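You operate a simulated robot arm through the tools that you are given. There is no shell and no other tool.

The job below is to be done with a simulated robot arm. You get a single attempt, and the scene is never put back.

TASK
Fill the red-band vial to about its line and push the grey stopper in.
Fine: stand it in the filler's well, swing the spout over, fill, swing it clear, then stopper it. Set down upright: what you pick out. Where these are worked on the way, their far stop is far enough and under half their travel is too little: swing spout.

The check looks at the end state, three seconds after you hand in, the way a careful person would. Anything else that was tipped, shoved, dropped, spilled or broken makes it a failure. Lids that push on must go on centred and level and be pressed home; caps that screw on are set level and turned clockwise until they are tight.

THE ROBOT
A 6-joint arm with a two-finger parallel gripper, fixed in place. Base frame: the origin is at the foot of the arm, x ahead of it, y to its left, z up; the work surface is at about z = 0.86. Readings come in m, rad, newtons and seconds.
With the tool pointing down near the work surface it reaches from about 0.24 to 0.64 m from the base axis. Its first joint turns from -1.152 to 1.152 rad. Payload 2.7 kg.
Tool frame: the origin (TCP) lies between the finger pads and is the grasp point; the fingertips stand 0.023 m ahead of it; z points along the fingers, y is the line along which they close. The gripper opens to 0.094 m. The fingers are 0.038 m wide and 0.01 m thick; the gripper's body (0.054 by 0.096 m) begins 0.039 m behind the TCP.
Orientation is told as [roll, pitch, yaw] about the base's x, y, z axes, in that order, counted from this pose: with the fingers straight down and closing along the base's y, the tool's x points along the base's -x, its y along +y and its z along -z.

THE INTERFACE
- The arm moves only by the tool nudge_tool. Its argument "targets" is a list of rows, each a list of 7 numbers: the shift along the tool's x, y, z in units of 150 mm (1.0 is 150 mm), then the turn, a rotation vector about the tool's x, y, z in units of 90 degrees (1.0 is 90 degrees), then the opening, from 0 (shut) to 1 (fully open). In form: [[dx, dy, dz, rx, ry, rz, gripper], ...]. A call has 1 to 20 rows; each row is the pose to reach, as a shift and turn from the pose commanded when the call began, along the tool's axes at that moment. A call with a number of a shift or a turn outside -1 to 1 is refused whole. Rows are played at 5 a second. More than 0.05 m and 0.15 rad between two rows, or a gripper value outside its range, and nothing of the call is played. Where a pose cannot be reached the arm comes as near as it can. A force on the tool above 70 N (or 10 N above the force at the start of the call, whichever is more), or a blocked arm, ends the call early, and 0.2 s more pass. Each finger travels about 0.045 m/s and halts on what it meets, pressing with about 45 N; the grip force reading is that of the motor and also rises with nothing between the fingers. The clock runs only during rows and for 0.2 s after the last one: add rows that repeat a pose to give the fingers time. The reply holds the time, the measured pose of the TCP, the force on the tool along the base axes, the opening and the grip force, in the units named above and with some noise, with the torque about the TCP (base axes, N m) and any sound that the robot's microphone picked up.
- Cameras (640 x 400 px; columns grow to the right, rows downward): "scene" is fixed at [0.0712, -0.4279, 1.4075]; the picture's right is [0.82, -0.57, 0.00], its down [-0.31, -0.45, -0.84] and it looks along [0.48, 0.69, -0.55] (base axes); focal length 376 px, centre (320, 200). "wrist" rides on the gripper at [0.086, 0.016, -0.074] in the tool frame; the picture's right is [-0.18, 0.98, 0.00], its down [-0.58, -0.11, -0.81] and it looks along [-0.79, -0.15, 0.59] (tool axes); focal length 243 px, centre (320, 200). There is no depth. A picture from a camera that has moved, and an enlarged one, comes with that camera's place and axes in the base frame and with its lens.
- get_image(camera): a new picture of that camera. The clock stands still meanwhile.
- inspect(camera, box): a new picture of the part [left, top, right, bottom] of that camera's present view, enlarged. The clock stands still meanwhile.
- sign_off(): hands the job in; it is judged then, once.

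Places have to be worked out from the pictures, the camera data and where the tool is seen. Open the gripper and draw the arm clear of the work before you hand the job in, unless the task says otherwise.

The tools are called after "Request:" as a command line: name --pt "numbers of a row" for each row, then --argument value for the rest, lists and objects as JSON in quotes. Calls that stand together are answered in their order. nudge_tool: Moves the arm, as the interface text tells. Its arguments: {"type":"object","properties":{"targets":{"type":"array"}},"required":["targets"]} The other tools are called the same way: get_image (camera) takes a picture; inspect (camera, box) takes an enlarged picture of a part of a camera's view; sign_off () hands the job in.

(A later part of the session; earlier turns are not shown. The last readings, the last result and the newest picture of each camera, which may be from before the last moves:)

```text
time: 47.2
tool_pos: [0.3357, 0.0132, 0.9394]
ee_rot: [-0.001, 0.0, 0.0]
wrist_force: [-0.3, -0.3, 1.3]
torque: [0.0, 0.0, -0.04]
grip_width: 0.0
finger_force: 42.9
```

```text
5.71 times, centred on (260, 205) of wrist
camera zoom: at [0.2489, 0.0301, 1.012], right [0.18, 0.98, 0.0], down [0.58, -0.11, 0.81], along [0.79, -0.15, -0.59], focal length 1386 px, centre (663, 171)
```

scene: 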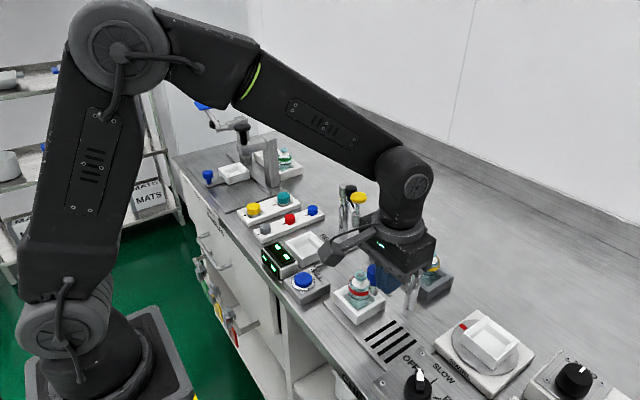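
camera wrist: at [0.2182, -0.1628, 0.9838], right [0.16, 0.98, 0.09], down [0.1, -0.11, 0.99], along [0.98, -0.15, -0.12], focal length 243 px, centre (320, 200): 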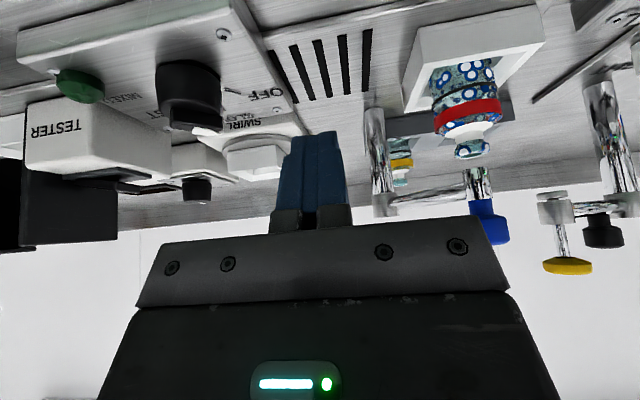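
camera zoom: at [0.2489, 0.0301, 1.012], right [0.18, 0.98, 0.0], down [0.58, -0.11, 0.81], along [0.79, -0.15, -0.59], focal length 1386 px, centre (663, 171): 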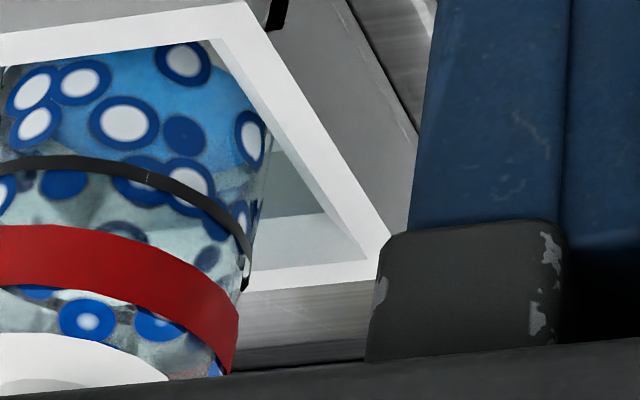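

From above it is ambiguous. I move again to the tilted side view, this time lower, so that the line and the water level are seen almost edge-on.

Request:
nudge_tool --pt "0 0 -0.3 0 0 0 0" --pt "0 0 -0.6 0 0 0 0" --pt "0.05 -0.2 -0.75 0 0 0 0" --pt "0.1 -0.45 -0.75 0 0 0 0" --pt "0.17 -0.7 -0.75 0 0 0 0" --pt "0.17 -1.0 -0.75 0 0 0 0" --pt "0.17 -1.0 -0.75 0 0 0 0"

Request:
nudge_tool --pt "0 -0.1 0 0 -0.08 0 0" --pt "0 -0.2 0 0 -0.16 0 0" --pt "0 -0.28 0.1 0 -0.25 0 0" --pt "0 -0.28 0.25 0 -0.333 0 0" --pt "0 -0.28 0.5 0 -0.333 0 0" --pt "0 -0.28 0.75 0 -0.333 0 0" --pt "0 -0.28 0.85 0 -0.333 0 0" --pt "0 -0.28 0.85 0 -0.333 0 0"

Request:
get_image --camera "wrist"

```text
time: 48.8
tool_pos: [0.3096, -0.139, 1.0506]
ee_rot: [0.002, -0.001, -0.001]
wrist_force: [0.4, 0.3, -0.2]
torque: [-0.01, 0.01, 0.01]
grip_width: 0.0
finger_force: 42.2
```

```text
time: 50.6
tool_pos: [0.31, -0.1794, 0.9236]
ee_rot: [0.0, -0.522, -0.001]
wrist_force: [-0.3, -0.3, -0.1]
torque: [0.01, 0.02, 0.0]
grip_width: 0.0001
finger_force: 42.5
```

```text
taken
camera wrist: at [0.1975, -0.1628, 0.9439], right [0.16, 0.98, 0.09], down [0.1, -0.11, 0.99], along [0.98, -0.15, -0.12], focal length 243 px, centre (320, 200)
```

wrist: 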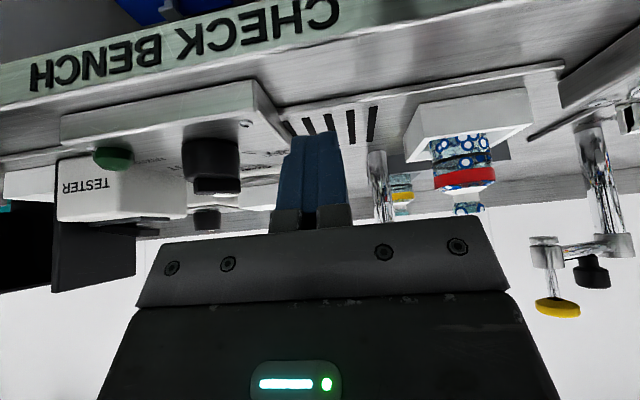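

This view is close to edge-on, and I enlarge the vial.

Request:
inspect --camera "wrist" --box '[420, 115, 510, 215]'

Request:
inspect --camera "wrist" --box '[428, 125, 498, 195]'

```text
4.00 times, centred on (465, 165) of wrist
camera zoom: at [0.1975, -0.1628, 0.9439], right [0.16, 0.98, 0.09], down [0.1, -0.11, 0.99], along [0.98, -0.15, -0.12], focal length 970 px, centre (-260, 340)
```

zoom: 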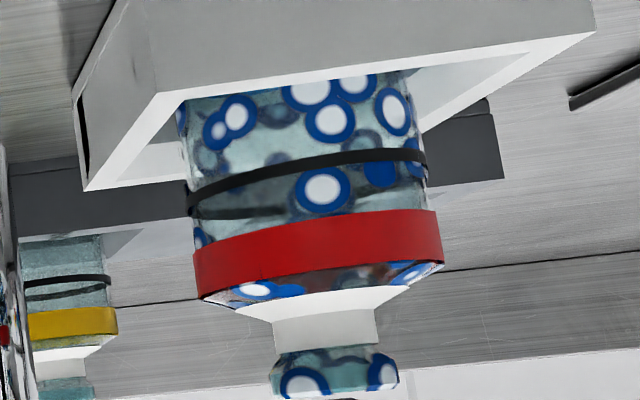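

```text
5.71 times, centred on (463, 160) of wrist
camera zoom: at [0.1975, -0.1628, 0.9439], right [0.16, 0.98, 0.09], down [0.1, -0.11, 0.99], along [0.98, -0.15, -0.12], focal length 1386 px, centre (-497, 429)
```

zoom: 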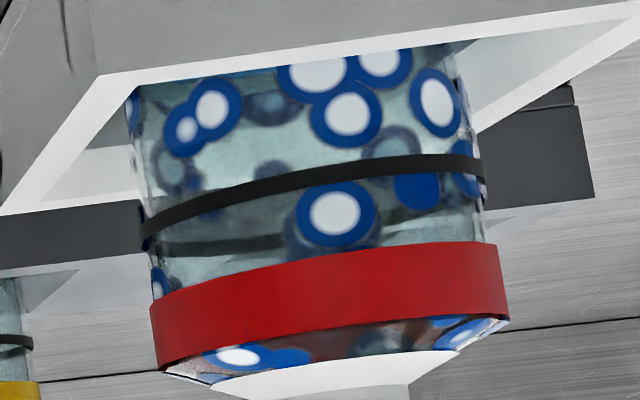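

From the side only a sliver of blue shows at the bottom by the well's rim, so the water is still about 20–25 mm below the line. The flow is therefore around 10 mm/s, and I go back to the button for a longer press in stages.

Request:
nudge_tool --pt "-0.1 0 -0.17 0 0.08 0 0" --pt "-0.2 0 -0.35 0 0.16 0 0" --pt "-0.32 0 -0.55 0 0.25 0 0" --pt "-0.45 0.1 -0.76 0 0.333 0 0" --pt "-0.45 0.35 -0.76 0 0.333 0 0" --pt "-0.45 0.6 -0.76 0 0.333 0 0" --pt "-0.45 0.8 -0.76 0 0.333 0 0" --pt "-0.45 1.0 -0.76 0 0.333 0 0" --pt "-0.45 1.0 -0.76 0 0.333 0 0"

```text
time: 52.6
tool_pos: [0.3116, -0.0283, 1.0552]
ee_rot: [0.0, 0.0, -0.001]
wrist_force: [-0.1, -0.1, -0.4]
torque: [0.0, -0.01, -0.02]
grip_width: 0.0002
finger_force: 41.9
```

The tool is level again. I return to just above the button.

Request:
nudge_tool --pt "-0.08 0.14 0.1 0 0 0 0" --pt "-0.158 0.279 0.2 0 0 0 0" --pt "-0.158 0.279 0.45 0 0 0 0" --pt "-0.158 0.279 0.7 0 0 0 0" --pt "-0.158 0.279 0.885 0 0 0 0" --pt "-0.158 0.279 0.885 0 0 0 0"

Request:
inspect --camera "scene" --box '[350, 275, 400, 325]'

```text
time: 54.0
tool_pos: [0.3363, 0.0125, 0.9233]
ee_rot: [0.001, -0.001, -0.001]
wrist_force: [0.4, 0.8, -0.3]
torque: [0.04, -0.01, 0.01]
grip_width: 0.0001
finger_force: 42.9
```

```text
8.00 times, centred on (375, 300) of scene
camera zoom: at [0.0712, -0.4279, 1.4075], right [0.82, -0.57, 0.0], down [-0.31, -0.45, -0.84], along [0.48, 0.69, -0.55], focal length 3007 px, centre (-120, -600)
```

zoom: 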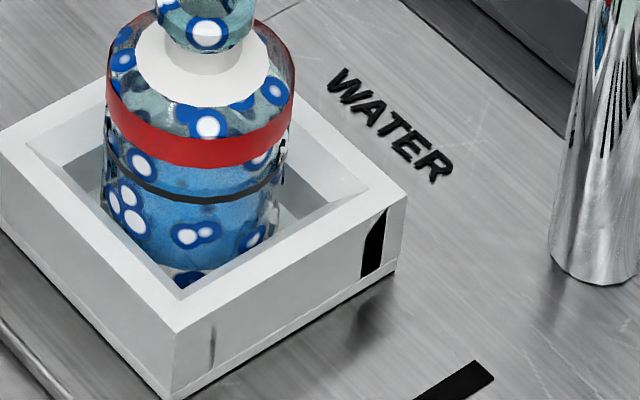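

I press and hold for about 1 s, then look with the clock stopped.

Request:
nudge_tool --pt "0 0 0.05 0 0 0 0" --pt "0 0 0.05 0 0 0 0" --pt "0 0 0.05 0 0 0 0" --pt "0 0 0.05 0 0 0 0"

Request:
inspect --camera "scene" --box '[350, 265, 395, 310]'

Request:
inspect --camera "wrist" --box '[160, 130, 280, 250]'

```text
time: 55.0
tool_pos: [0.3353, 0.0128, 0.9159]
ee_rot: [-0.001, 0.0, 0.0]
wrist_force: [0.1, 0.5, 1.8]
torque: [0.0, 0.0, -0.03]
grip_width: 0.0
finger_force: 42.2
heard: click
```

```text
8.89 times, centred on (372, 288) of scene
camera zoom: at [0.0711, -0.4279, 1.4075], right [0.82, -0.57, 0.0], down [-0.31, -0.45, -0.84], along [0.48, 0.69, -0.55], focal length 3341 px, centre (-147, -578)
```

zoom: 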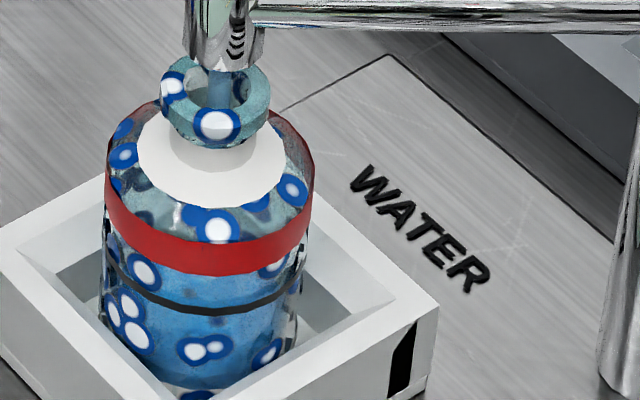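

```text
3.33 times, centred on (220, 190) of wrist
camera zoom: at [0.2489, 0.0293, 0.9896], right [0.18, 0.98, 0.0], down [0.58, -0.11, 0.81], along [0.79, -0.15, -0.59], focal length 809 px, centre (653, 233)
```

zoom: 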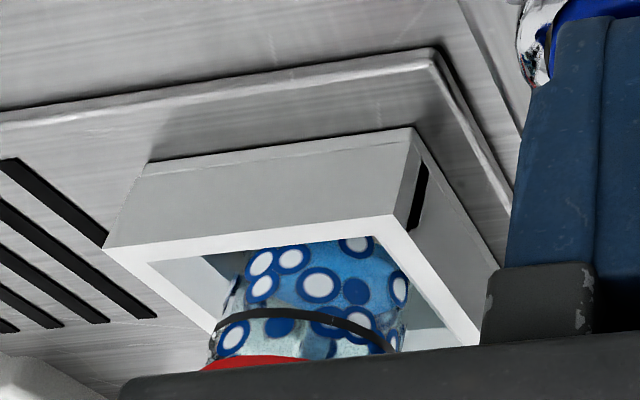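

The change is small, so the flow is slow. I hold for another 1.2 s.

Request:
nudge_tool --pt "0 0 0 0 0 0 0" --pt "0 0 0 0 0 0 0" --pt "0 0 0 0 0 0 0" --pt "0 0 0 0 0 0 0" --pt "0 0 0 0 0 0 0"

Request:
inspect --camera "scene" --box '[350, 265, 395, 310]'

Request:
inspect --camera "wrist" --box '[160, 130, 280, 250]'

```text
time: 56.2
tool_pos: [0.336, 0.0131, 0.9163]
ee_rot: [-0.001, -0.001, -0.001]
wrist_force: [-0.5, -0.5, 1.8]
torque: [-0.01, 0.0, -0.02]
grip_width: 0.0
finger_force: 42.5
```

```text
8.89 times, centred on (372, 288) of scene
camera zoom: at [0.0711, -0.4279, 1.4075], right [0.82, -0.57, 0.0], down [-0.31, -0.45, -0.84], along [0.48, 0.69, -0.55], focal length 3341 px, centre (-147, -578)
```

zoom: 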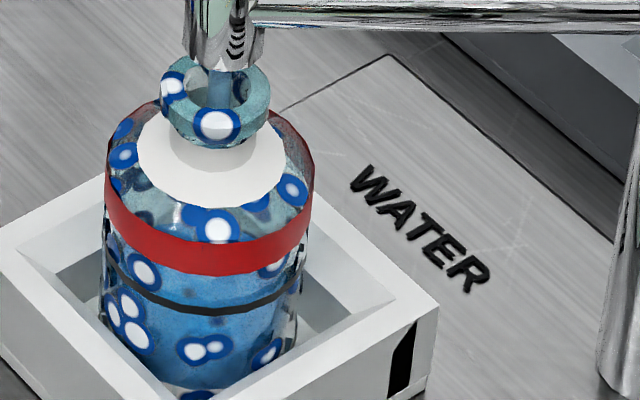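

```text
3.33 times, centred on (220, 190) of wrist
camera zoom: at [0.2489, 0.0293, 0.9896], right [0.18, 0.98, 0.0], down [0.58, -0.11, 0.81], along [0.79, -0.15, -0.59], focal length 809 px, centre (653, 233)
```

zoom: 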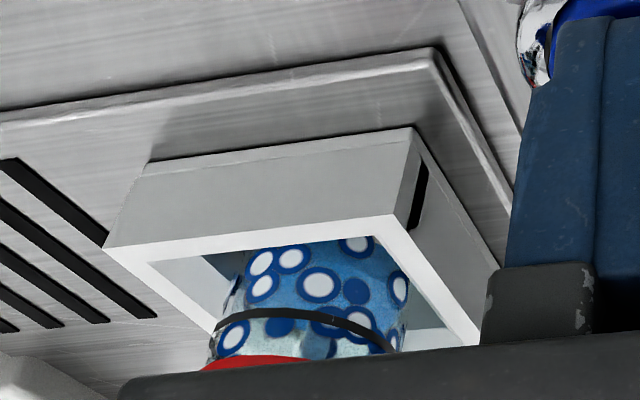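

It is rising slowly. I zoom in to judge the surface before going on (the clock stands still).

Request:
inspect --camera "wrist" --box '[215, 195, 290, 245]'

Request:
inspect --camera "scene" --box '[358, 280, 388, 310]'

```text
8.00 times, centred on (252, 220) of wrist
camera zoom: at [0.2489, 0.0293, 0.9896], right [0.18, 0.98, 0.0], down [0.58, -0.11, 0.81], along [0.79, -0.15, -0.59], focal length 1941 px, centre (860, 40)
```

zoom: 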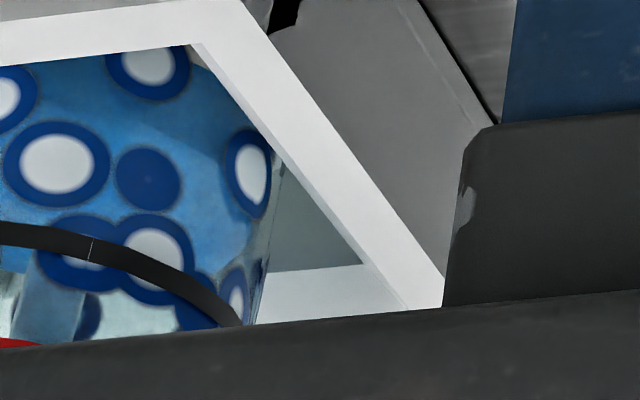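

```text
13.33 times, centred on (373, 295) of scene
camera zoom: at [0.0711, -0.4279, 1.4075], right [0.82, -0.57, 0.0], down [-0.31, -0.45, -0.84], along [0.48, 0.69, -0.55], focal length 5011 px, centre (-387, -1067)
```

zoom: 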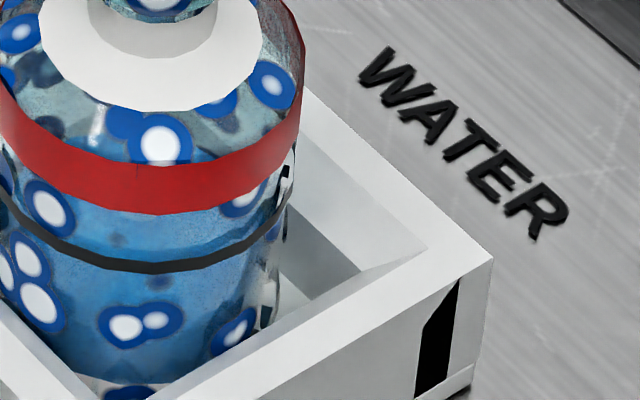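

The far edge of the water now shows just above the red band, which puts the level about 10 mm below the line at roughly 6 mm/s. I hold about 1.0 s more.

Request:
nudge_tool --pt "0 0 0 0 0 0 0" --pt "0 0 0 0 0 0 0" --pt "0 0 0 0 0 0 0" --pt "0 0 0 0 0 0 0"

Request:
inspect --camera "wrist" --box '[215, 195, 290, 245]'

Request:
inspect --camera "scene" --box '[358, 280, 388, 310]'

```text
time: 57.2
tool_pos: [0.336, 0.0128, 0.9169]
ee_rot: [-0.001, 0.0, 0.002]
wrist_force: [1.1, -0.1, 2.3]
torque: [0.02, 0.0, -0.03]
grip_width: 0.0001
finger_force: 42.0
```

```text
8.00 times, centred on (252, 220) of wrist
camera zoom: at [0.2489, 0.0293, 0.9896], right [0.18, 0.98, 0.0], down [0.58, -0.11, 0.81], along [0.79, -0.15, -0.59], focal length 1941 px, centre (860, 40)
```

zoom: 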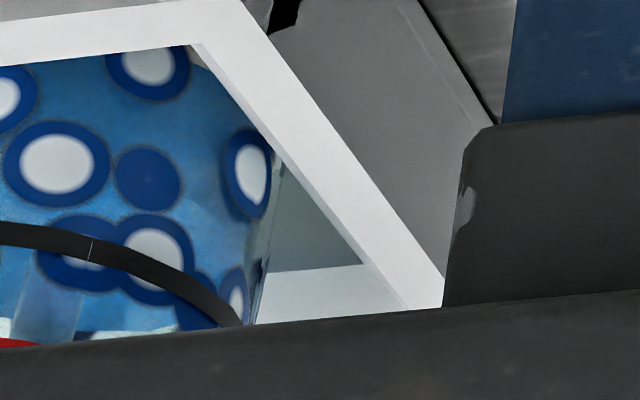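

```text
13.33 times, centred on (373, 295) of scene
camera zoom: at [0.0712, -0.4279, 1.4075], right [0.82, -0.57, 0.0], down [-0.31, -0.45, -0.84], along [0.48, 0.69, -0.55], focal length 5011 px, centre (-387, -1067)
```

zoom: 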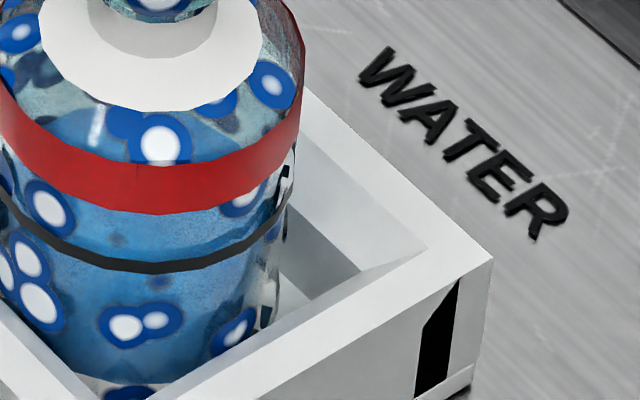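

The level is now about 5 mm below the line. I hold about 0.7 s more and release in the same call, then check from the side.

Request:
nudge_tool --pt "0 0 0 0 0 0 0" --pt "0 0 0 0 0 0 0" --pt "0 0 0 0 0 0 0" --pt "0 0 -0.15 0 0 0 0"

Request:
inspect --camera "wrist" --box '[215, 165, 290, 245]'

Request:
inspect --camera "scene" --box '[358, 280, 388, 310]'

```text
time: 58.2
tool_pos: [0.3366, 0.0123, 0.9383]
ee_rot: [0.001, 0.001, 0.0]
wrist_force: [-0.1, -0.3, -0.6]
torque: [0.0, 0.02, -0.04]
grip_width: 0.0001
finger_force: 42.1
```

```text
5.00 times, centred on (252, 205) of wrist
camera zoom: at [0.249, 0.0294, 1.0118], right [0.18, 0.98, 0.0], down [0.58, -0.11, 0.81], along [0.79, -0.15, -0.59], focal length 1213 px, centre (658, 175)
```

zoom: 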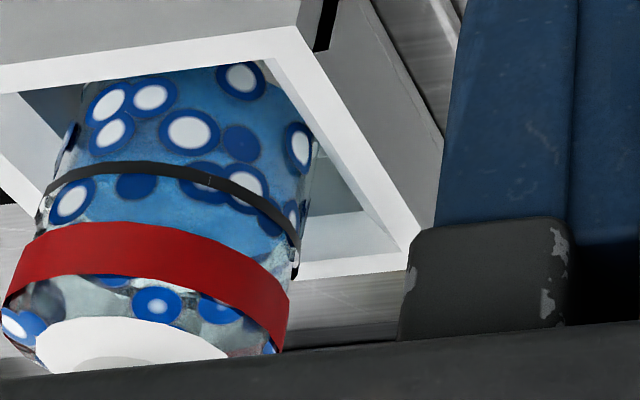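

```text
13.33 times, centred on (373, 295) of scene
camera zoom: at [0.0712, -0.4279, 1.4075], right [0.82, -0.57, 0.0], down [-0.31, -0.45, -0.84], along [0.48, 0.69, -0.55], focal length 5011 px, centre (-387, -1067)
```

zoom: 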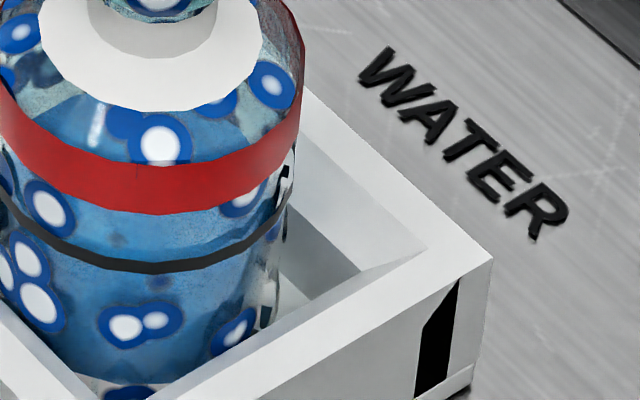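

The level seems close to the line. I go to the edge-on side view again to verify.

Request:
nudge_tool --pt "0 0 -0.3 0 0 0 0" --pt "0 0 -0.6 0 0 0 0" --pt "0.05 -0.2 -0.75 0 0 0 0" --pt "0.1 -0.45 -0.75 0 0 0 0" --pt "0.17 -0.7 -0.75 0 0 0 0" --pt "0.17 -1.0 -0.75 0 0 0 0" --pt "0.17 -1.0 -0.75 0 0 0 0"

Request:
nudge_tool --pt "0 -0.1 0 0 -0.08 0 0" --pt "0 -0.2 0 0 -0.16 0 0" --pt "0 -0.28 0.1 0 -0.25 0 0" --pt "0 -0.28 0.25 0 -0.333 0 0" --pt "0 -0.28 0.5 0 -0.333 0 0" --pt "0 -0.28 0.75 0 -0.333 0 0" --pt "0 -0.28 0.85 0 -0.333 0 0" --pt "0 -0.28 0.85 0 -0.333 0 0"

Request:
inspect --camera "wrist" --box '[428, 125, 498, 195]'

Request:
inspect --camera "wrist" --box '[440, 140, 480, 180]'

```text
time: 59.8
tool_pos: [0.3089, -0.1371, 1.0506]
ee_rot: [-0.001, 0.0, 0.0]
wrist_force: [0.0, 0.3, 0.6]
torque: [-0.03, 0.01, -0.03]
grip_width: 0.0
finger_force: 42.6
```

```text
time: 61.6
tool_pos: [0.3094, -0.1775, 0.9236]
ee_rot: [-0.002, -0.524, -0.004]
wrist_force: [0.1, 0.0, -0.3]
torque: [-0.02, 0.05, 0.04]
grip_width: 0.0003
finger_force: 42.6
```

```text
5.71 times, centred on (463, 160) of wrist
camera zoom: at [0.1968, -0.1626, 0.943], right [0.16, 0.98, 0.09], down [0.1, -0.11, 0.99], along [0.98, -0.15, -0.12], focal length 1386 px, centre (-497, 429)
```

zoom: 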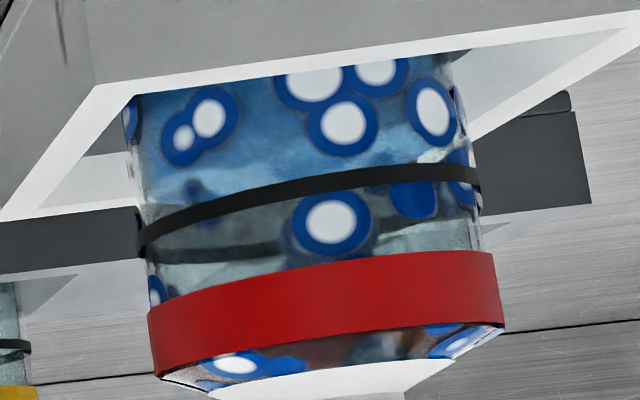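

```text
10.00 times, centred on (460, 160) of wrist
camera zoom: at [0.1968, -0.1626, 0.943], right [0.16, 0.98, 0.09], down [0.1, -0.11, 0.99], along [0.98, -0.15, -0.12], focal length 2426 px, centre (-1080, 600)
```

zoom: 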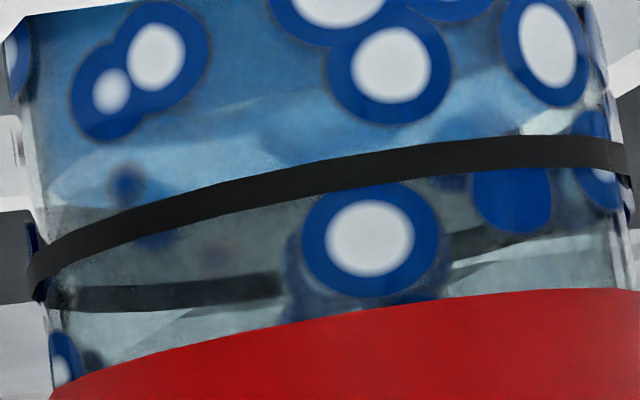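

Edge-on, the water surface is about 7 mm below the line, which gives a rate of about 4.5 mm/s. I go back to the button and press for about 1.5 s.

Request:
nudge_tool --pt "-0.1 0 -0.17 0 0.08 0 0" --pt "-0.2 0 -0.35 0 0.16 0 0" --pt "-0.32 0 -0.55 0 0.25 0 0" --pt "-0.45 0.1 -0.76 0 0.333 0 0" --pt "-0.45 0.35 -0.76 0 0.333 0 0" --pt "-0.45 0.6 -0.76 0 0.333 0 0" --pt "-0.45 0.8 -0.76 0 0.333 0 0" --pt "-0.45 1.0 -0.76 0 0.333 0 0" --pt "-0.45 1.0 -0.76 0 0.333 0 0"

Request:
nudge_tool --pt "-0.08 0.14 0.1 0 0 0 0" --pt "-0.158 0.279 0.2 0 0 0 0" --pt "-0.158 0.279 0.45 0 0 0 0" --pt "-0.158 0.279 0.7 0 0 0 0" --pt "-0.158 0.279 0.885 0 0 0 0" --pt "-0.158 0.279 0.885 0 0 0 0"

```text
time: 63.6
tool_pos: [0.311, -0.0282, 1.0571]
ee_rot: [-0.001, 0.001, -0.003]
wrist_force: [-0.1, 0.1, 0.0]
torque: [-0.01, -0.04, 0.02]
grip_width: 0.0
finger_force: 43.1
```

```text
time: 65.0
tool_pos: [0.3351, 0.0122, 0.9223]
ee_rot: [0.0, -0.001, 0.0]
wrist_force: [-0.3, -0.4, -0.3]
torque: [0.0, -0.01, -0.02]
grip_width: 0.0
finger_force: 42.4
```

The fingers are back just above the button. I press for about 1.45 s and release.

Request:
nudge_tool --pt "0 0 0.05 0 0 0 0" --pt "0 0 0.05 0 0 0 0" --pt "0 0 0.05 0 0 0 0" --pt "0 0 0.05 0 0 0 0" --pt "0 0 0.05 0 0 0 0" --pt "0 0 0.05 0 0 0 0" --pt "0 0 0.05 0 0 0 0" --pt "0 0 -0.1 0 0 0 0"

Request:
inspect --camera "scene" --box '[358, 280, 388, 310]'

Request:
inspect --camera "scene" --box '[330, 240, 410, 310]'

```text
time: 66.8
tool_pos: [0.3346, 0.0127, 0.9372]
ee_rot: [0.0, 0.001, 0.0]
wrist_force: [0.2, -1.0, 1.0]
torque: [0.0, 0.01, -0.01]
grip_width: 0.0
finger_force: 42.7
heard: click
```

```text
13.33 times, centred on (373, 295) of scene
camera zoom: at [0.0712, -0.4279, 1.4075], right [0.82, -0.57, 0.0], down [-0.31, -0.45, -0.84], along [0.48, 0.69, -0.55], focal length 5011 px, centre (-387, -1067)
```

zoom: 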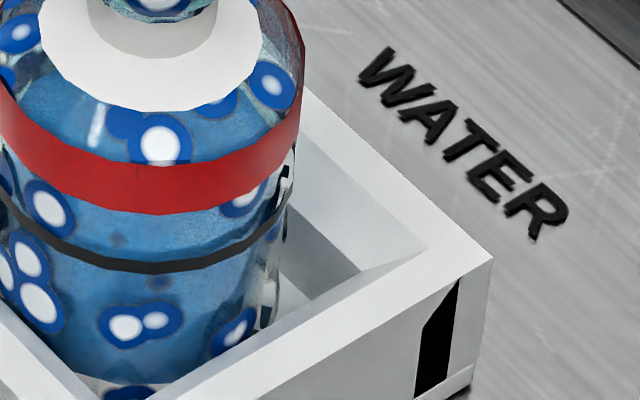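

```text
5.71 times, centred on (370, 275) of scene
camera zoom: at [0.0712, -0.4279, 1.4075], right [0.82, -0.57, 0.0], down [-0.31, -0.45, -0.84], along [0.48, 0.69, -0.55], focal length 2148 px, centre (34, -229)
```

zoom: 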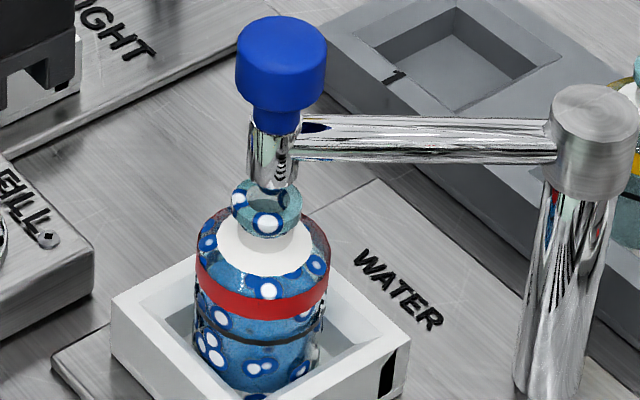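

The water rose further. I check from the side again.

Request:
nudge_tool --pt "0 0 -0.3 0 0 0 0" --pt "0 0 -0.6 0 0 0 0" --pt "0.05 -0.2 -0.75 0 0 0 0" --pt "0.1 -0.45 -0.75 0 0 0 0" --pt "0.17 -0.7 -0.75 0 0 0 0" --pt "0.17 -1.0 -0.75 0 0 0 0" --pt "0.17 -1.0 -0.75 0 0 0 0"

Request:
nudge_tool --pt "0 -0.1 0 0 -0.08 0 0" --pt "0 -0.2 0 0 -0.16 0 0" --pt "0 -0.28 0.1 0 -0.25 0 0" --pt "0 -0.28 0.25 0 -0.333 0 0" --pt "0 -0.28 0.5 0 -0.333 0 0" --pt "0 -0.28 0.75 0 -0.333 0 0" --pt "0 -0.28 0.85 0 -0.333 0 0" --pt "0 -0.28 0.85 0 -0.333 0 0"

Request:
inspect --camera "wrist" --box '[428, 125, 498, 195]'

Request:
inspect --camera "wrist" --box '[440, 140, 480, 180]'

```text
time: 68.4
tool_pos: [0.3083, -0.1353, 1.0495]
ee_rot: [-0.001, -0.001, -0.001]
wrist_force: [-0.2, 0.3, 0.2]
torque: [0.02, -0.01, 0.01]
grip_width: 0.0002
finger_force: 41.5
```

```text
time: 70.2
tool_pos: [0.3106, -0.1791, 0.9233]
ee_rot: [-0.001, -0.523, -0.002]
wrist_force: [-0.5, 0.4, -0.7]
torque: [-0.02, 0.04, 0.02]
grip_width: 0.0
finger_force: 42.3
```

```text
5.71 times, centred on (463, 160) of wrist
camera zoom: at [0.1971, -0.1617, 0.9428], right [0.16, 0.98, 0.09], down [0.1, -0.11, 0.99], along [0.98, -0.15, -0.12], focal length 1386 px, centre (-497, 429)
```

zoom: 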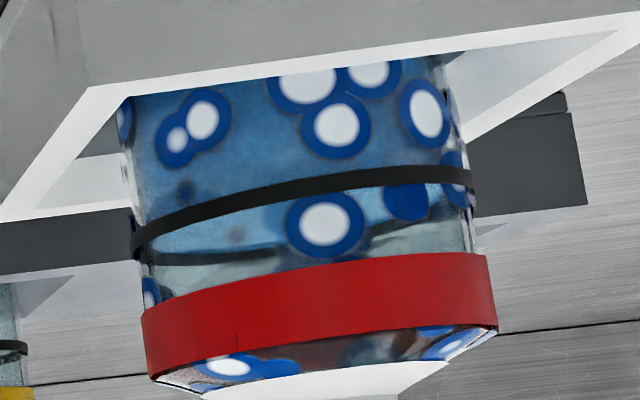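

```text
10.00 times, centred on (460, 160) of wrist
camera zoom: at [0.1971, -0.1617, 0.9428], right [0.16, 0.98, 0.09], down [0.1, -0.11, 0.99], along [0.98, -0.15, -0.12], focal length 2426 px, centre (-1080, 600)
```

zoom: 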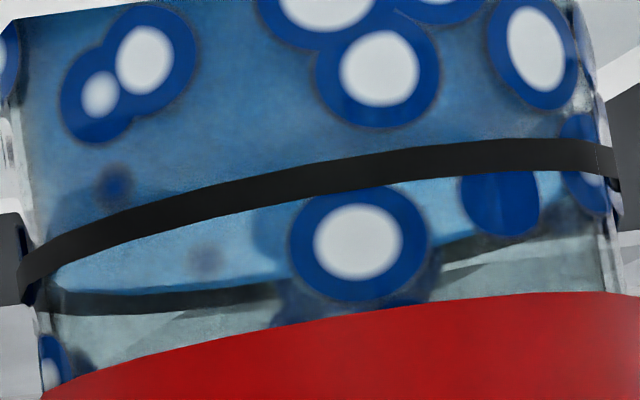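

The water surface coincides with the line all around, so the fill is right. Now I un-tilt, rise and go to the +y side of the spout's knob to swing it clear.

Request:
nudge_tool --pt "-0.1 0 -0.17 0 0.08 0 0" --pt "-0.2 0 -0.35 0 0.16 0 0" --pt "-0.32 0 -0.55 0 0.25 0 0" --pt "-0.45 0.1 -0.76 0 0.333 0 0" --pt "-0.45 0.35 -0.76 0 0.333 0 0" --pt "-0.45 0.6 -0.76 0 0.333 0 0" --pt "-0.45 0.8 -0.76 0 0.333 0 0" --pt "-0.45 1.0 -0.76 0 0.333 0 0" --pt "-0.45 1.0 -0.76 0 0.333 0 0"

Request:
nudge_tool --pt "-0.2 0 0 0 0 0 0" --pt "-0.4 0 0 0 0 0 0" --pt "-0.54 0 0 0 0 0 0" --pt "-0.54 0 0.15 0 0 0 0" --pt "-0.54 0 0.34 0 0 0 0" --pt "-0.54 0 0.34 0 0 0 0"

Request:
get_image --camera "wrist"

Request:
inspect --camera "scene" --box '[320, 200, 460, 320]'

```text
time: 72.2
tool_pos: [0.3107, -0.0296, 1.0558]
ee_rot: [0.0, 0.001, -0.002]
wrist_force: [0.5, 0.6, -0.1]
torque: [-0.02, -0.02, -0.01]
grip_width: 0.0
finger_force: 42.4
```

```text
time: 73.6
tool_pos: [0.3913, -0.0289, 1.0049]
ee_rot: [0.0, 0.001, -0.002]
wrist_force: [0.5, -1.2, -0.9]
torque: [-0.04, -0.04, -0.01]
grip_width: 0.0001
finger_force: 41.9
```

```text
taken
camera wrist: at [0.3051, -0.0129, 1.0782], right [0.18, 0.98, 0.0], down [0.58, -0.11, 0.81], along [0.79, -0.15, -0.59], focal length 243 px, centre (320, 200)
```

wrist: 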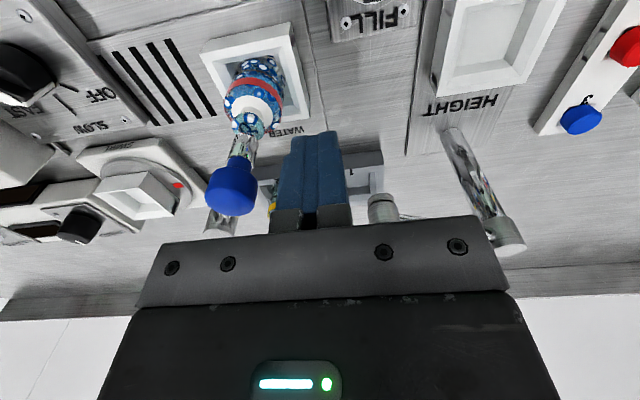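

```text
3.33 times, centred on (390, 260) of scene
camera zoom: at [0.0712, -0.4279, 1.4075], right [0.82, -0.57, 0.0], down [-0.31, -0.45, -0.84], along [0.48, 0.69, -0.55], focal length 1253 px, centre (87, 0)
```

zoom: 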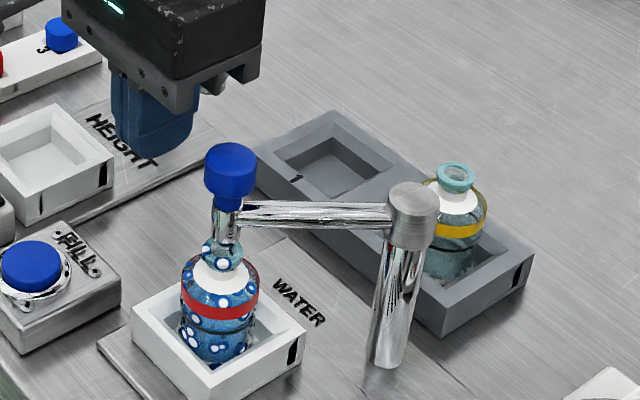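

The fingers are on the +y side of the knob. I push it slowly in -y.

Request:
nudge_tool --pt "0 -0.08 0 0 0 0 0" --pt "0 -0.14 0 0 0 0 0" --pt "0 -0.2 0 0 0 0 0" --pt "0 -0.26 0 0 0 0 0" --pt "0 -0.32 0 0 0 0 0" --pt "0 -0.38 0 0 0 0 0" --pt "0 -0.44 0 0 0 0 0" --pt "0 -0.5 0 0 0 0 0" --pt "0 -0.56 0 0 0 0 0" --pt "0 -0.62 0 0 0 0 0" --pt "0 -0.62 0 0 0 0 0"

Request:
get_image --camera "wrist"

Request:
inspect --camera "scene" --box '[320, 200, 460, 320]'

```text
time: 76.0
tool_pos: [0.3913, -0.1217, 1.0045]
ee_rot: [0.001, 0.0, 0.001]
wrist_force: [0.1, 0.3, -0.4]
torque: [-0.02, -0.01, -0.03]
grip_width: 0.0
finger_force: 42.2
```

```text
taken
camera wrist: at [0.305, -0.1056, 1.0782], right [0.18, 0.98, 0.0], down [0.58, -0.11, 0.81], along [0.79, -0.15, -0.59], focal length 243 px, centre (320, 200)
```

wrist: 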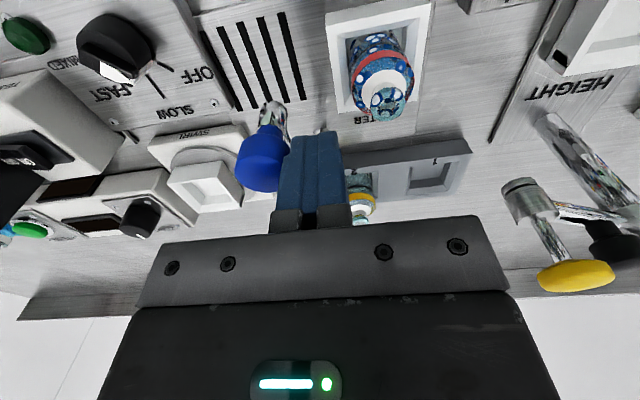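

```text
3.33 times, centred on (390, 260) of scene
camera zoom: at [0.0712, -0.428, 1.4075], right [0.82, -0.57, 0.0], down [-0.31, -0.45, -0.84], along [0.48, 0.69, -0.55], focal length 1253 px, centre (87, 0)
```

zoom: 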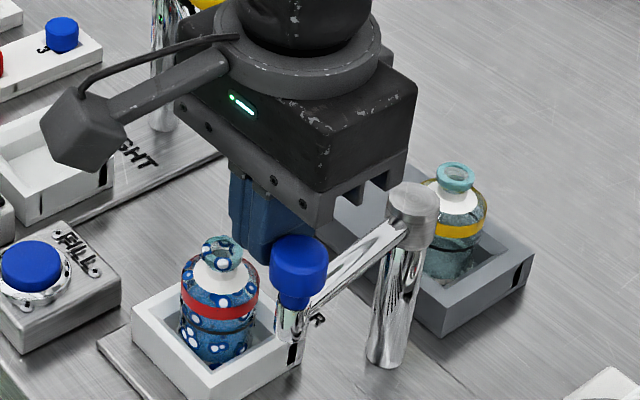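

The spout is moving away as expected. I continue to its clear stop, with smaller steps at the end.

Request:
nudge_tool --pt "0 -0.06 0 0 0 0 0" --pt "0 -0.12 0 0 0 0 0" --pt "0 -0.18 0 0 0 0 0" --pt "0 -0.23 0 0 0 0 0" --pt "0 -0.26 0 0 0 0 0" --pt "0 -0.28 0 0 0 0 0" --pt "0 -0.28 0 0 0 0 0"

Request:
inspect --camera "scene" --box '[320, 200, 460, 320]'

```text
time: 77.6
tool_pos: [0.3914, -0.1619, 1.0048]
ee_rot: [0.004, 0.0, 0.0]
wrist_force: [1.9, 21.3, -1.0]
torque: [0.02, -0.04, 0.11]
grip_width: 0.0
finger_force: 42.0
```

```text
3.33 times, centred on (390, 260) of scene
camera zoom: at [0.0713, -0.4273, 1.4077], right [0.82, -0.57, 0.0], down [-0.31, -0.45, -0.84], along [0.48, 0.69, -0.55], focal length 1253 px, centre (87, 0)
```

zoom: 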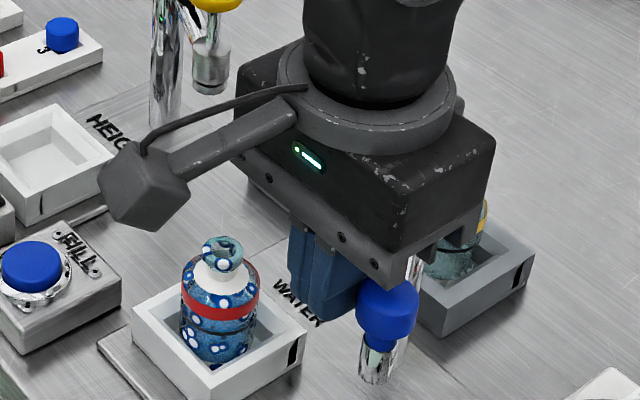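

The 21 N shows the spout is at its clear stop. I back off, rise, and move towards the stopper rack, opening the gripper on the way.

Request:
nudge_tool --pt "0 0.05 0 0 0 0 0" --pt "0 0.15 -0.1 0 0 0 0" --pt "0 0.25 -0.35 0 0 0 0" --pt "0.05 0.45 -0.6 0 0 0 0" --pt "0.1 0.72 -0.6 0 0 0 0.3" --pt "0.15 1.0 -0.6 0 0 0 0.5" --pt "0.15 1.0 -0.6 0 0 0 0.5"

Request:
nudge_tool --pt "0.05 0.25 0 0 0 0 0.5" --pt "0.1 0.5 0 0 0 0 0.6" --pt "0.15 0.75 0 0 0 0 0.6" --pt "0.2 1.0 0 0 0 0 0.6" --pt "0.2 1.0 0 0 0 0 0.6"

Request:
get_image --camera "wrist"

Request:
get_image --camera "scene"

```text
time: 79.2
tool_pos: [0.3693, -0.0132, 1.0939]
ee_rot: [0.001, 0.0, -0.001]
wrist_force: [1.5, 0.5, -0.5]
torque: [0.0, -0.01, 0.01]
grip_width: 0.0467
finger_force: 0.1
```

```text
time: 80.4
tool_pos: [0.3384, 0.1359, 1.0945]
ee_rot: [0.0, -0.001, 0.0]
wrist_force: [0.7, 0.5, 0.9]
torque: [0.01, 0.0, 0.02]
grip_width: 0.0563
finger_force: 0.1
```

```text
taken
camera wrist: at [0.2527, 0.1529, 1.1682], right [0.18, 0.98, 0.0], down [0.58, -0.11, 0.81], along [0.79, -0.15, -0.59], focal length 243 px, centre (320, 200)
```

wrist: 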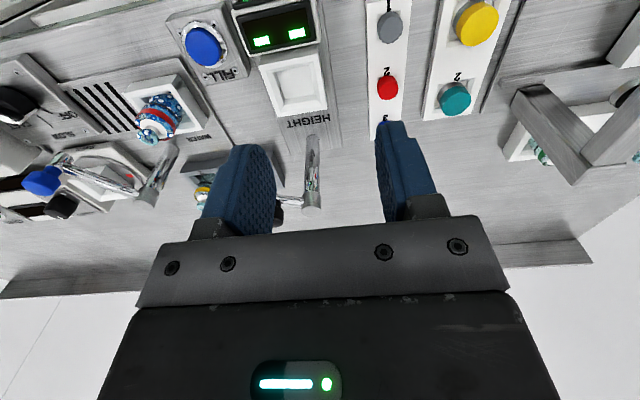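

```text
taken
```

scene: 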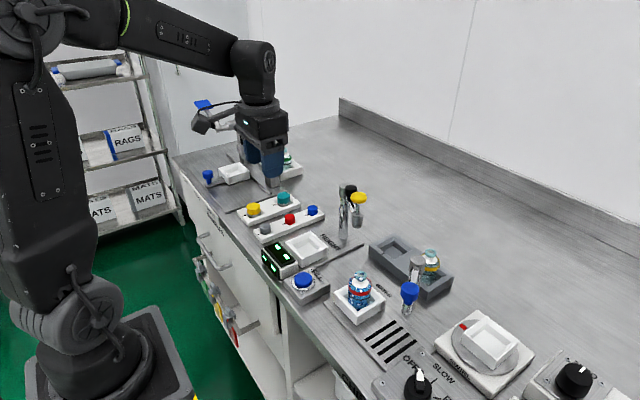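

Both cameras now see the grey stopper, and I enlarge it.

Request:
inspect --camera "scene" --box '[240, 190, 340, 250]'

Request:
inspect --camera "wrist" --box '[330, 0, 490, 130]'

```text
6.40 times, centred on (290, 220) of scene
camera zoom: at [0.0712, -0.4279, 1.4075], right [0.82, -0.57, 0.0], down [-0.31, -0.45, -0.84], along [0.48, 0.69, -0.55], focal length 2405 px, centre (512, 72)
```

zoom: 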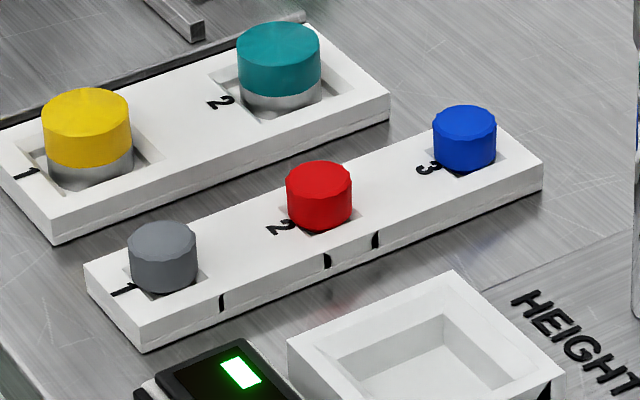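

```text
3.08 times, centred on (410, 65) of wrist
camera zoom: at [0.2527, 0.1529, 1.1682], right [0.18, 0.98, 0.0], down [0.58, -0.11, 0.81], along [0.79, -0.15, -0.59], focal length 746 px, centre (43, 615)
```

zoom: 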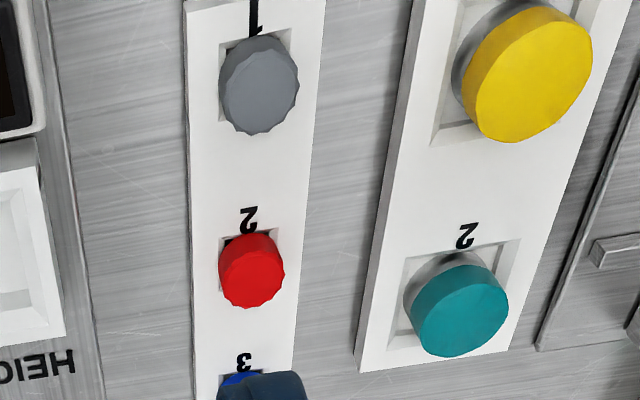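

I place the grey stopper's top at about (0.359, 0.205, 0.887), head Ø≈24 mm. I move above it, part open.

Request:
nudge_tool --pt "-0.07 0.23 0.1 0 0 0 0.5" --pt "-0.137 0.457 0.25 0 0 0 0.5" --pt "-0.137 0.457 0.5 0 0 0 0.5" --pt "-0.137 0.457 0.75 0 0 0 0.5" --pt "-0.137 0.457 0.95 0 0 0 0.5" --pt "-0.137 0.457 0.95 0 0 0 0.5"

Request:
get_image --camera "wrist"

Request:
inspect --camera "scene" --box '[230, 180, 320, 250]'

```text
time: 81.8
tool_pos: [0.3602, 0.2029, 0.9518]
ee_rot: [0.002, 0.0, 0.0]
wrist_force: [-0.8, 0.0, -0.5]
torque: [0.02, 0.0, -0.01]
grip_width: 0.0471
finger_force: 0.1
```

```text
taken
camera wrist: at [0.2735, 0.2202, 1.0244], right [0.18, 0.98, 0.0], down [0.58, -0.11, 0.81], along [0.79, -0.15, -0.59], focal length 243 px, centre (320, 200)
```

wrist: 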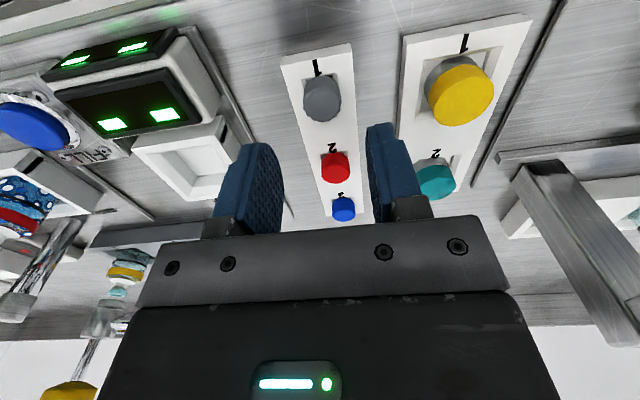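

```text
5.71 times, centred on (275, 215) of scene
camera zoom: at [0.0712, -0.4279, 1.4075], right [0.82, -0.57, 0.0], down [-0.31, -0.45, -0.84], along [0.48, 0.69, -0.55], focal length 2148 px, centre (577, 114)
```

zoom: 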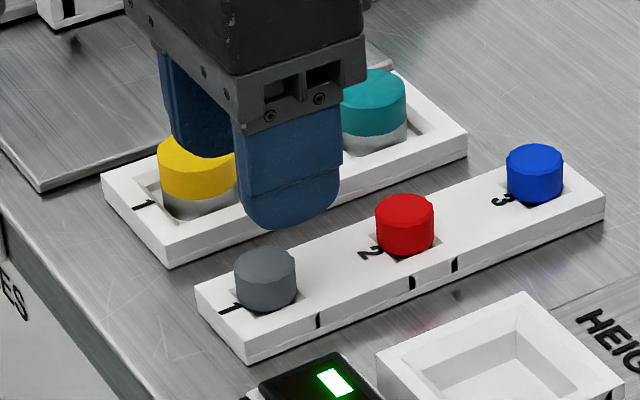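

The refined stopper centre is (0.358, 0.2055). I adjust and descend so that the fingertips are around its upper part, still above the rack.

Request:
nudge_tool --pt "0.013 0.016 0.12 0 0 0 0.5" --pt "0.013 0.016 0.24 0 0 0 0.5" --pt "0.013 0.016 0.31 0 0 0 0.5" --pt "0.013 0.016 0.31 0 0 0 0.5"

Request:
get_image --camera "wrist"

Request:
inspect --camera "scene" --box '[230, 180, 320, 250]'

```text
time: 82.8
tool_pos: [0.3576, 0.2075, 0.9052]
ee_rot: [0.0, 0.0, 0.0]
wrist_force: [-0.1, -0.6, -0.8]
torque: [-0.01, 0.0, -0.01]
grip_width: 0.0468
finger_force: 0.0
```

```text
taken
camera wrist: at [0.2714, 0.2235, 0.9785], right [0.18, 0.98, 0.0], down [0.58, -0.11, 0.81], along [0.79, -0.15, -0.59], focal length 243 px, centre (320, 200)
```

wrist: 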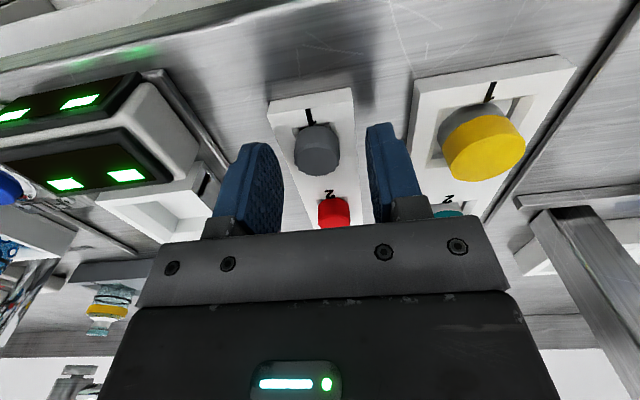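

```text
5.71 times, centred on (275, 215) of scene
camera zoom: at [0.0712, -0.4279, 1.4075], right [0.82, -0.57, 0.0], down [-0.31, -0.45, -0.84], along [0.48, 0.69, -0.55], focal length 2148 px, centre (577, 114)
```

zoom: 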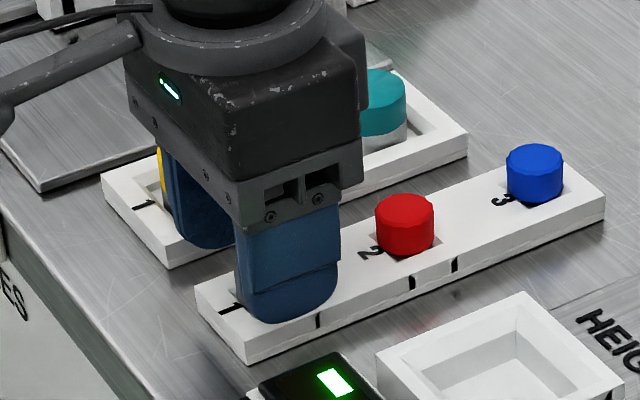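

The stopper is between the fingers. I go 6 mm lower and close.

Request:
nudge_tool --pt "0 -0.008 0.04 0 0 0 0.5" --pt "0 -0.008 0.04 0 0 0 0.35" --pt "0 -0.008 0.04 0 0 0 0.1" --pt "0 -0.008 0.04 0 0 0 0.1" --pt "0 -0.008 0.04 0 0 0 0.1" --pt "0 -0.008 0.04 0 0 0 0.1"

Request:
inspect --camera "wrist" --box '[220, 80, 420, 240]'

```text
time: 84.2
tool_pos: [0.3574, 0.2061, 0.9003]
ee_rot: [0.0, 0.0, 0.001]
wrist_force: [-0.1, 0.4, -0.1]
torque: [0.01, 0.0, 0.0]
grip_width: 0.0166
finger_force: 44.8
```

```text
2.50 times, centred on (320, 160) of wrist
camera zoom: at [0.2712, 0.2224, 0.973], right [0.18, 0.98, 0.0], down [0.58, -0.11, 0.81], along [0.79, -0.15, -0.59], focal length 606 px, centre (320, 300)
```

zoom: 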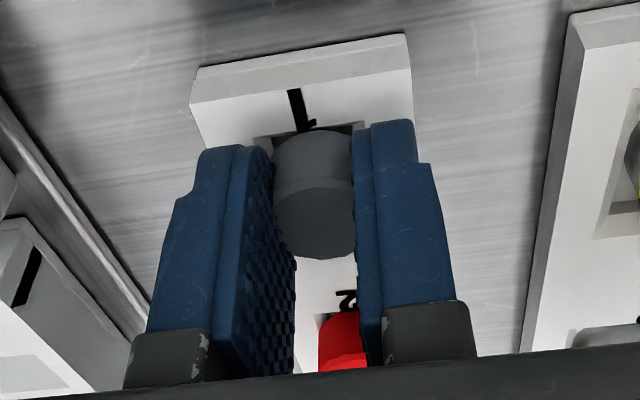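

The stopper is held. I lift it straight up and look.

Request:
nudge_tool --pt "0 0 -0.05 0 0 0 0.1" --pt "0 0 -0.2 0 0 0 0.1" --pt "0 0 -0.4 0 0 0 0.1" --pt "0 0 -0.6 0 0 0 0.1" --pt "0 0 -0.8 0 0 0 0.1" --pt "0 0 -1.0 0 0 0 0.1" --pt "0 0 -1.0 0 0 0 0.1"

Request:
inspect --camera "wrist" --box '[220, 80, 420, 240]'

Request:
inspect --camera "scene" --box '[220, 110, 310, 250]'

```text
time: 85.8
tool_pos: [0.3566, 0.206, 1.0502]
ee_rot: [0.0, 0.001, 0.0]
wrist_force: [0.8, 0.1, -0.1]
torque: [0.0, 0.02, -0.01]
grip_width: 0.0167
finger_force: 44.5
```

```text
2.50 times, centred on (320, 160) of wrist
camera zoom: at [0.2702, 0.223, 1.1231], right [0.18, 0.98, 0.0], down [0.58, -0.11, 0.81], along [0.79, -0.15, -0.59], focal length 606 px, centre (320, 300)
```

zoom: 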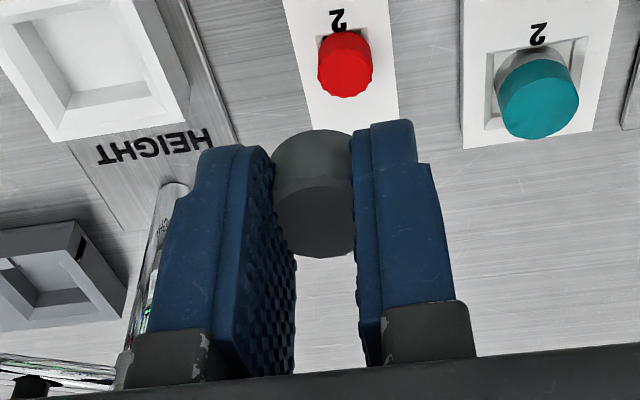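

```text
2.86 times, centred on (265, 180) of scene
camera zoom: at [0.0712, -0.4279, 1.4075], right [0.82, -0.57, 0.0], down [-0.31, -0.45, -0.84], along [0.48, 0.69, -0.55], focal length 1074 px, centre (477, 257)
```

zoom: 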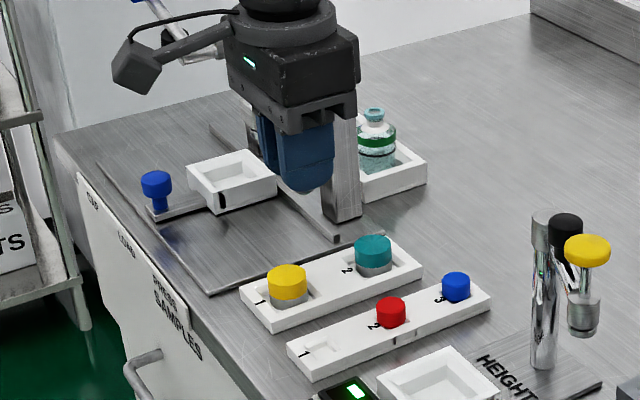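

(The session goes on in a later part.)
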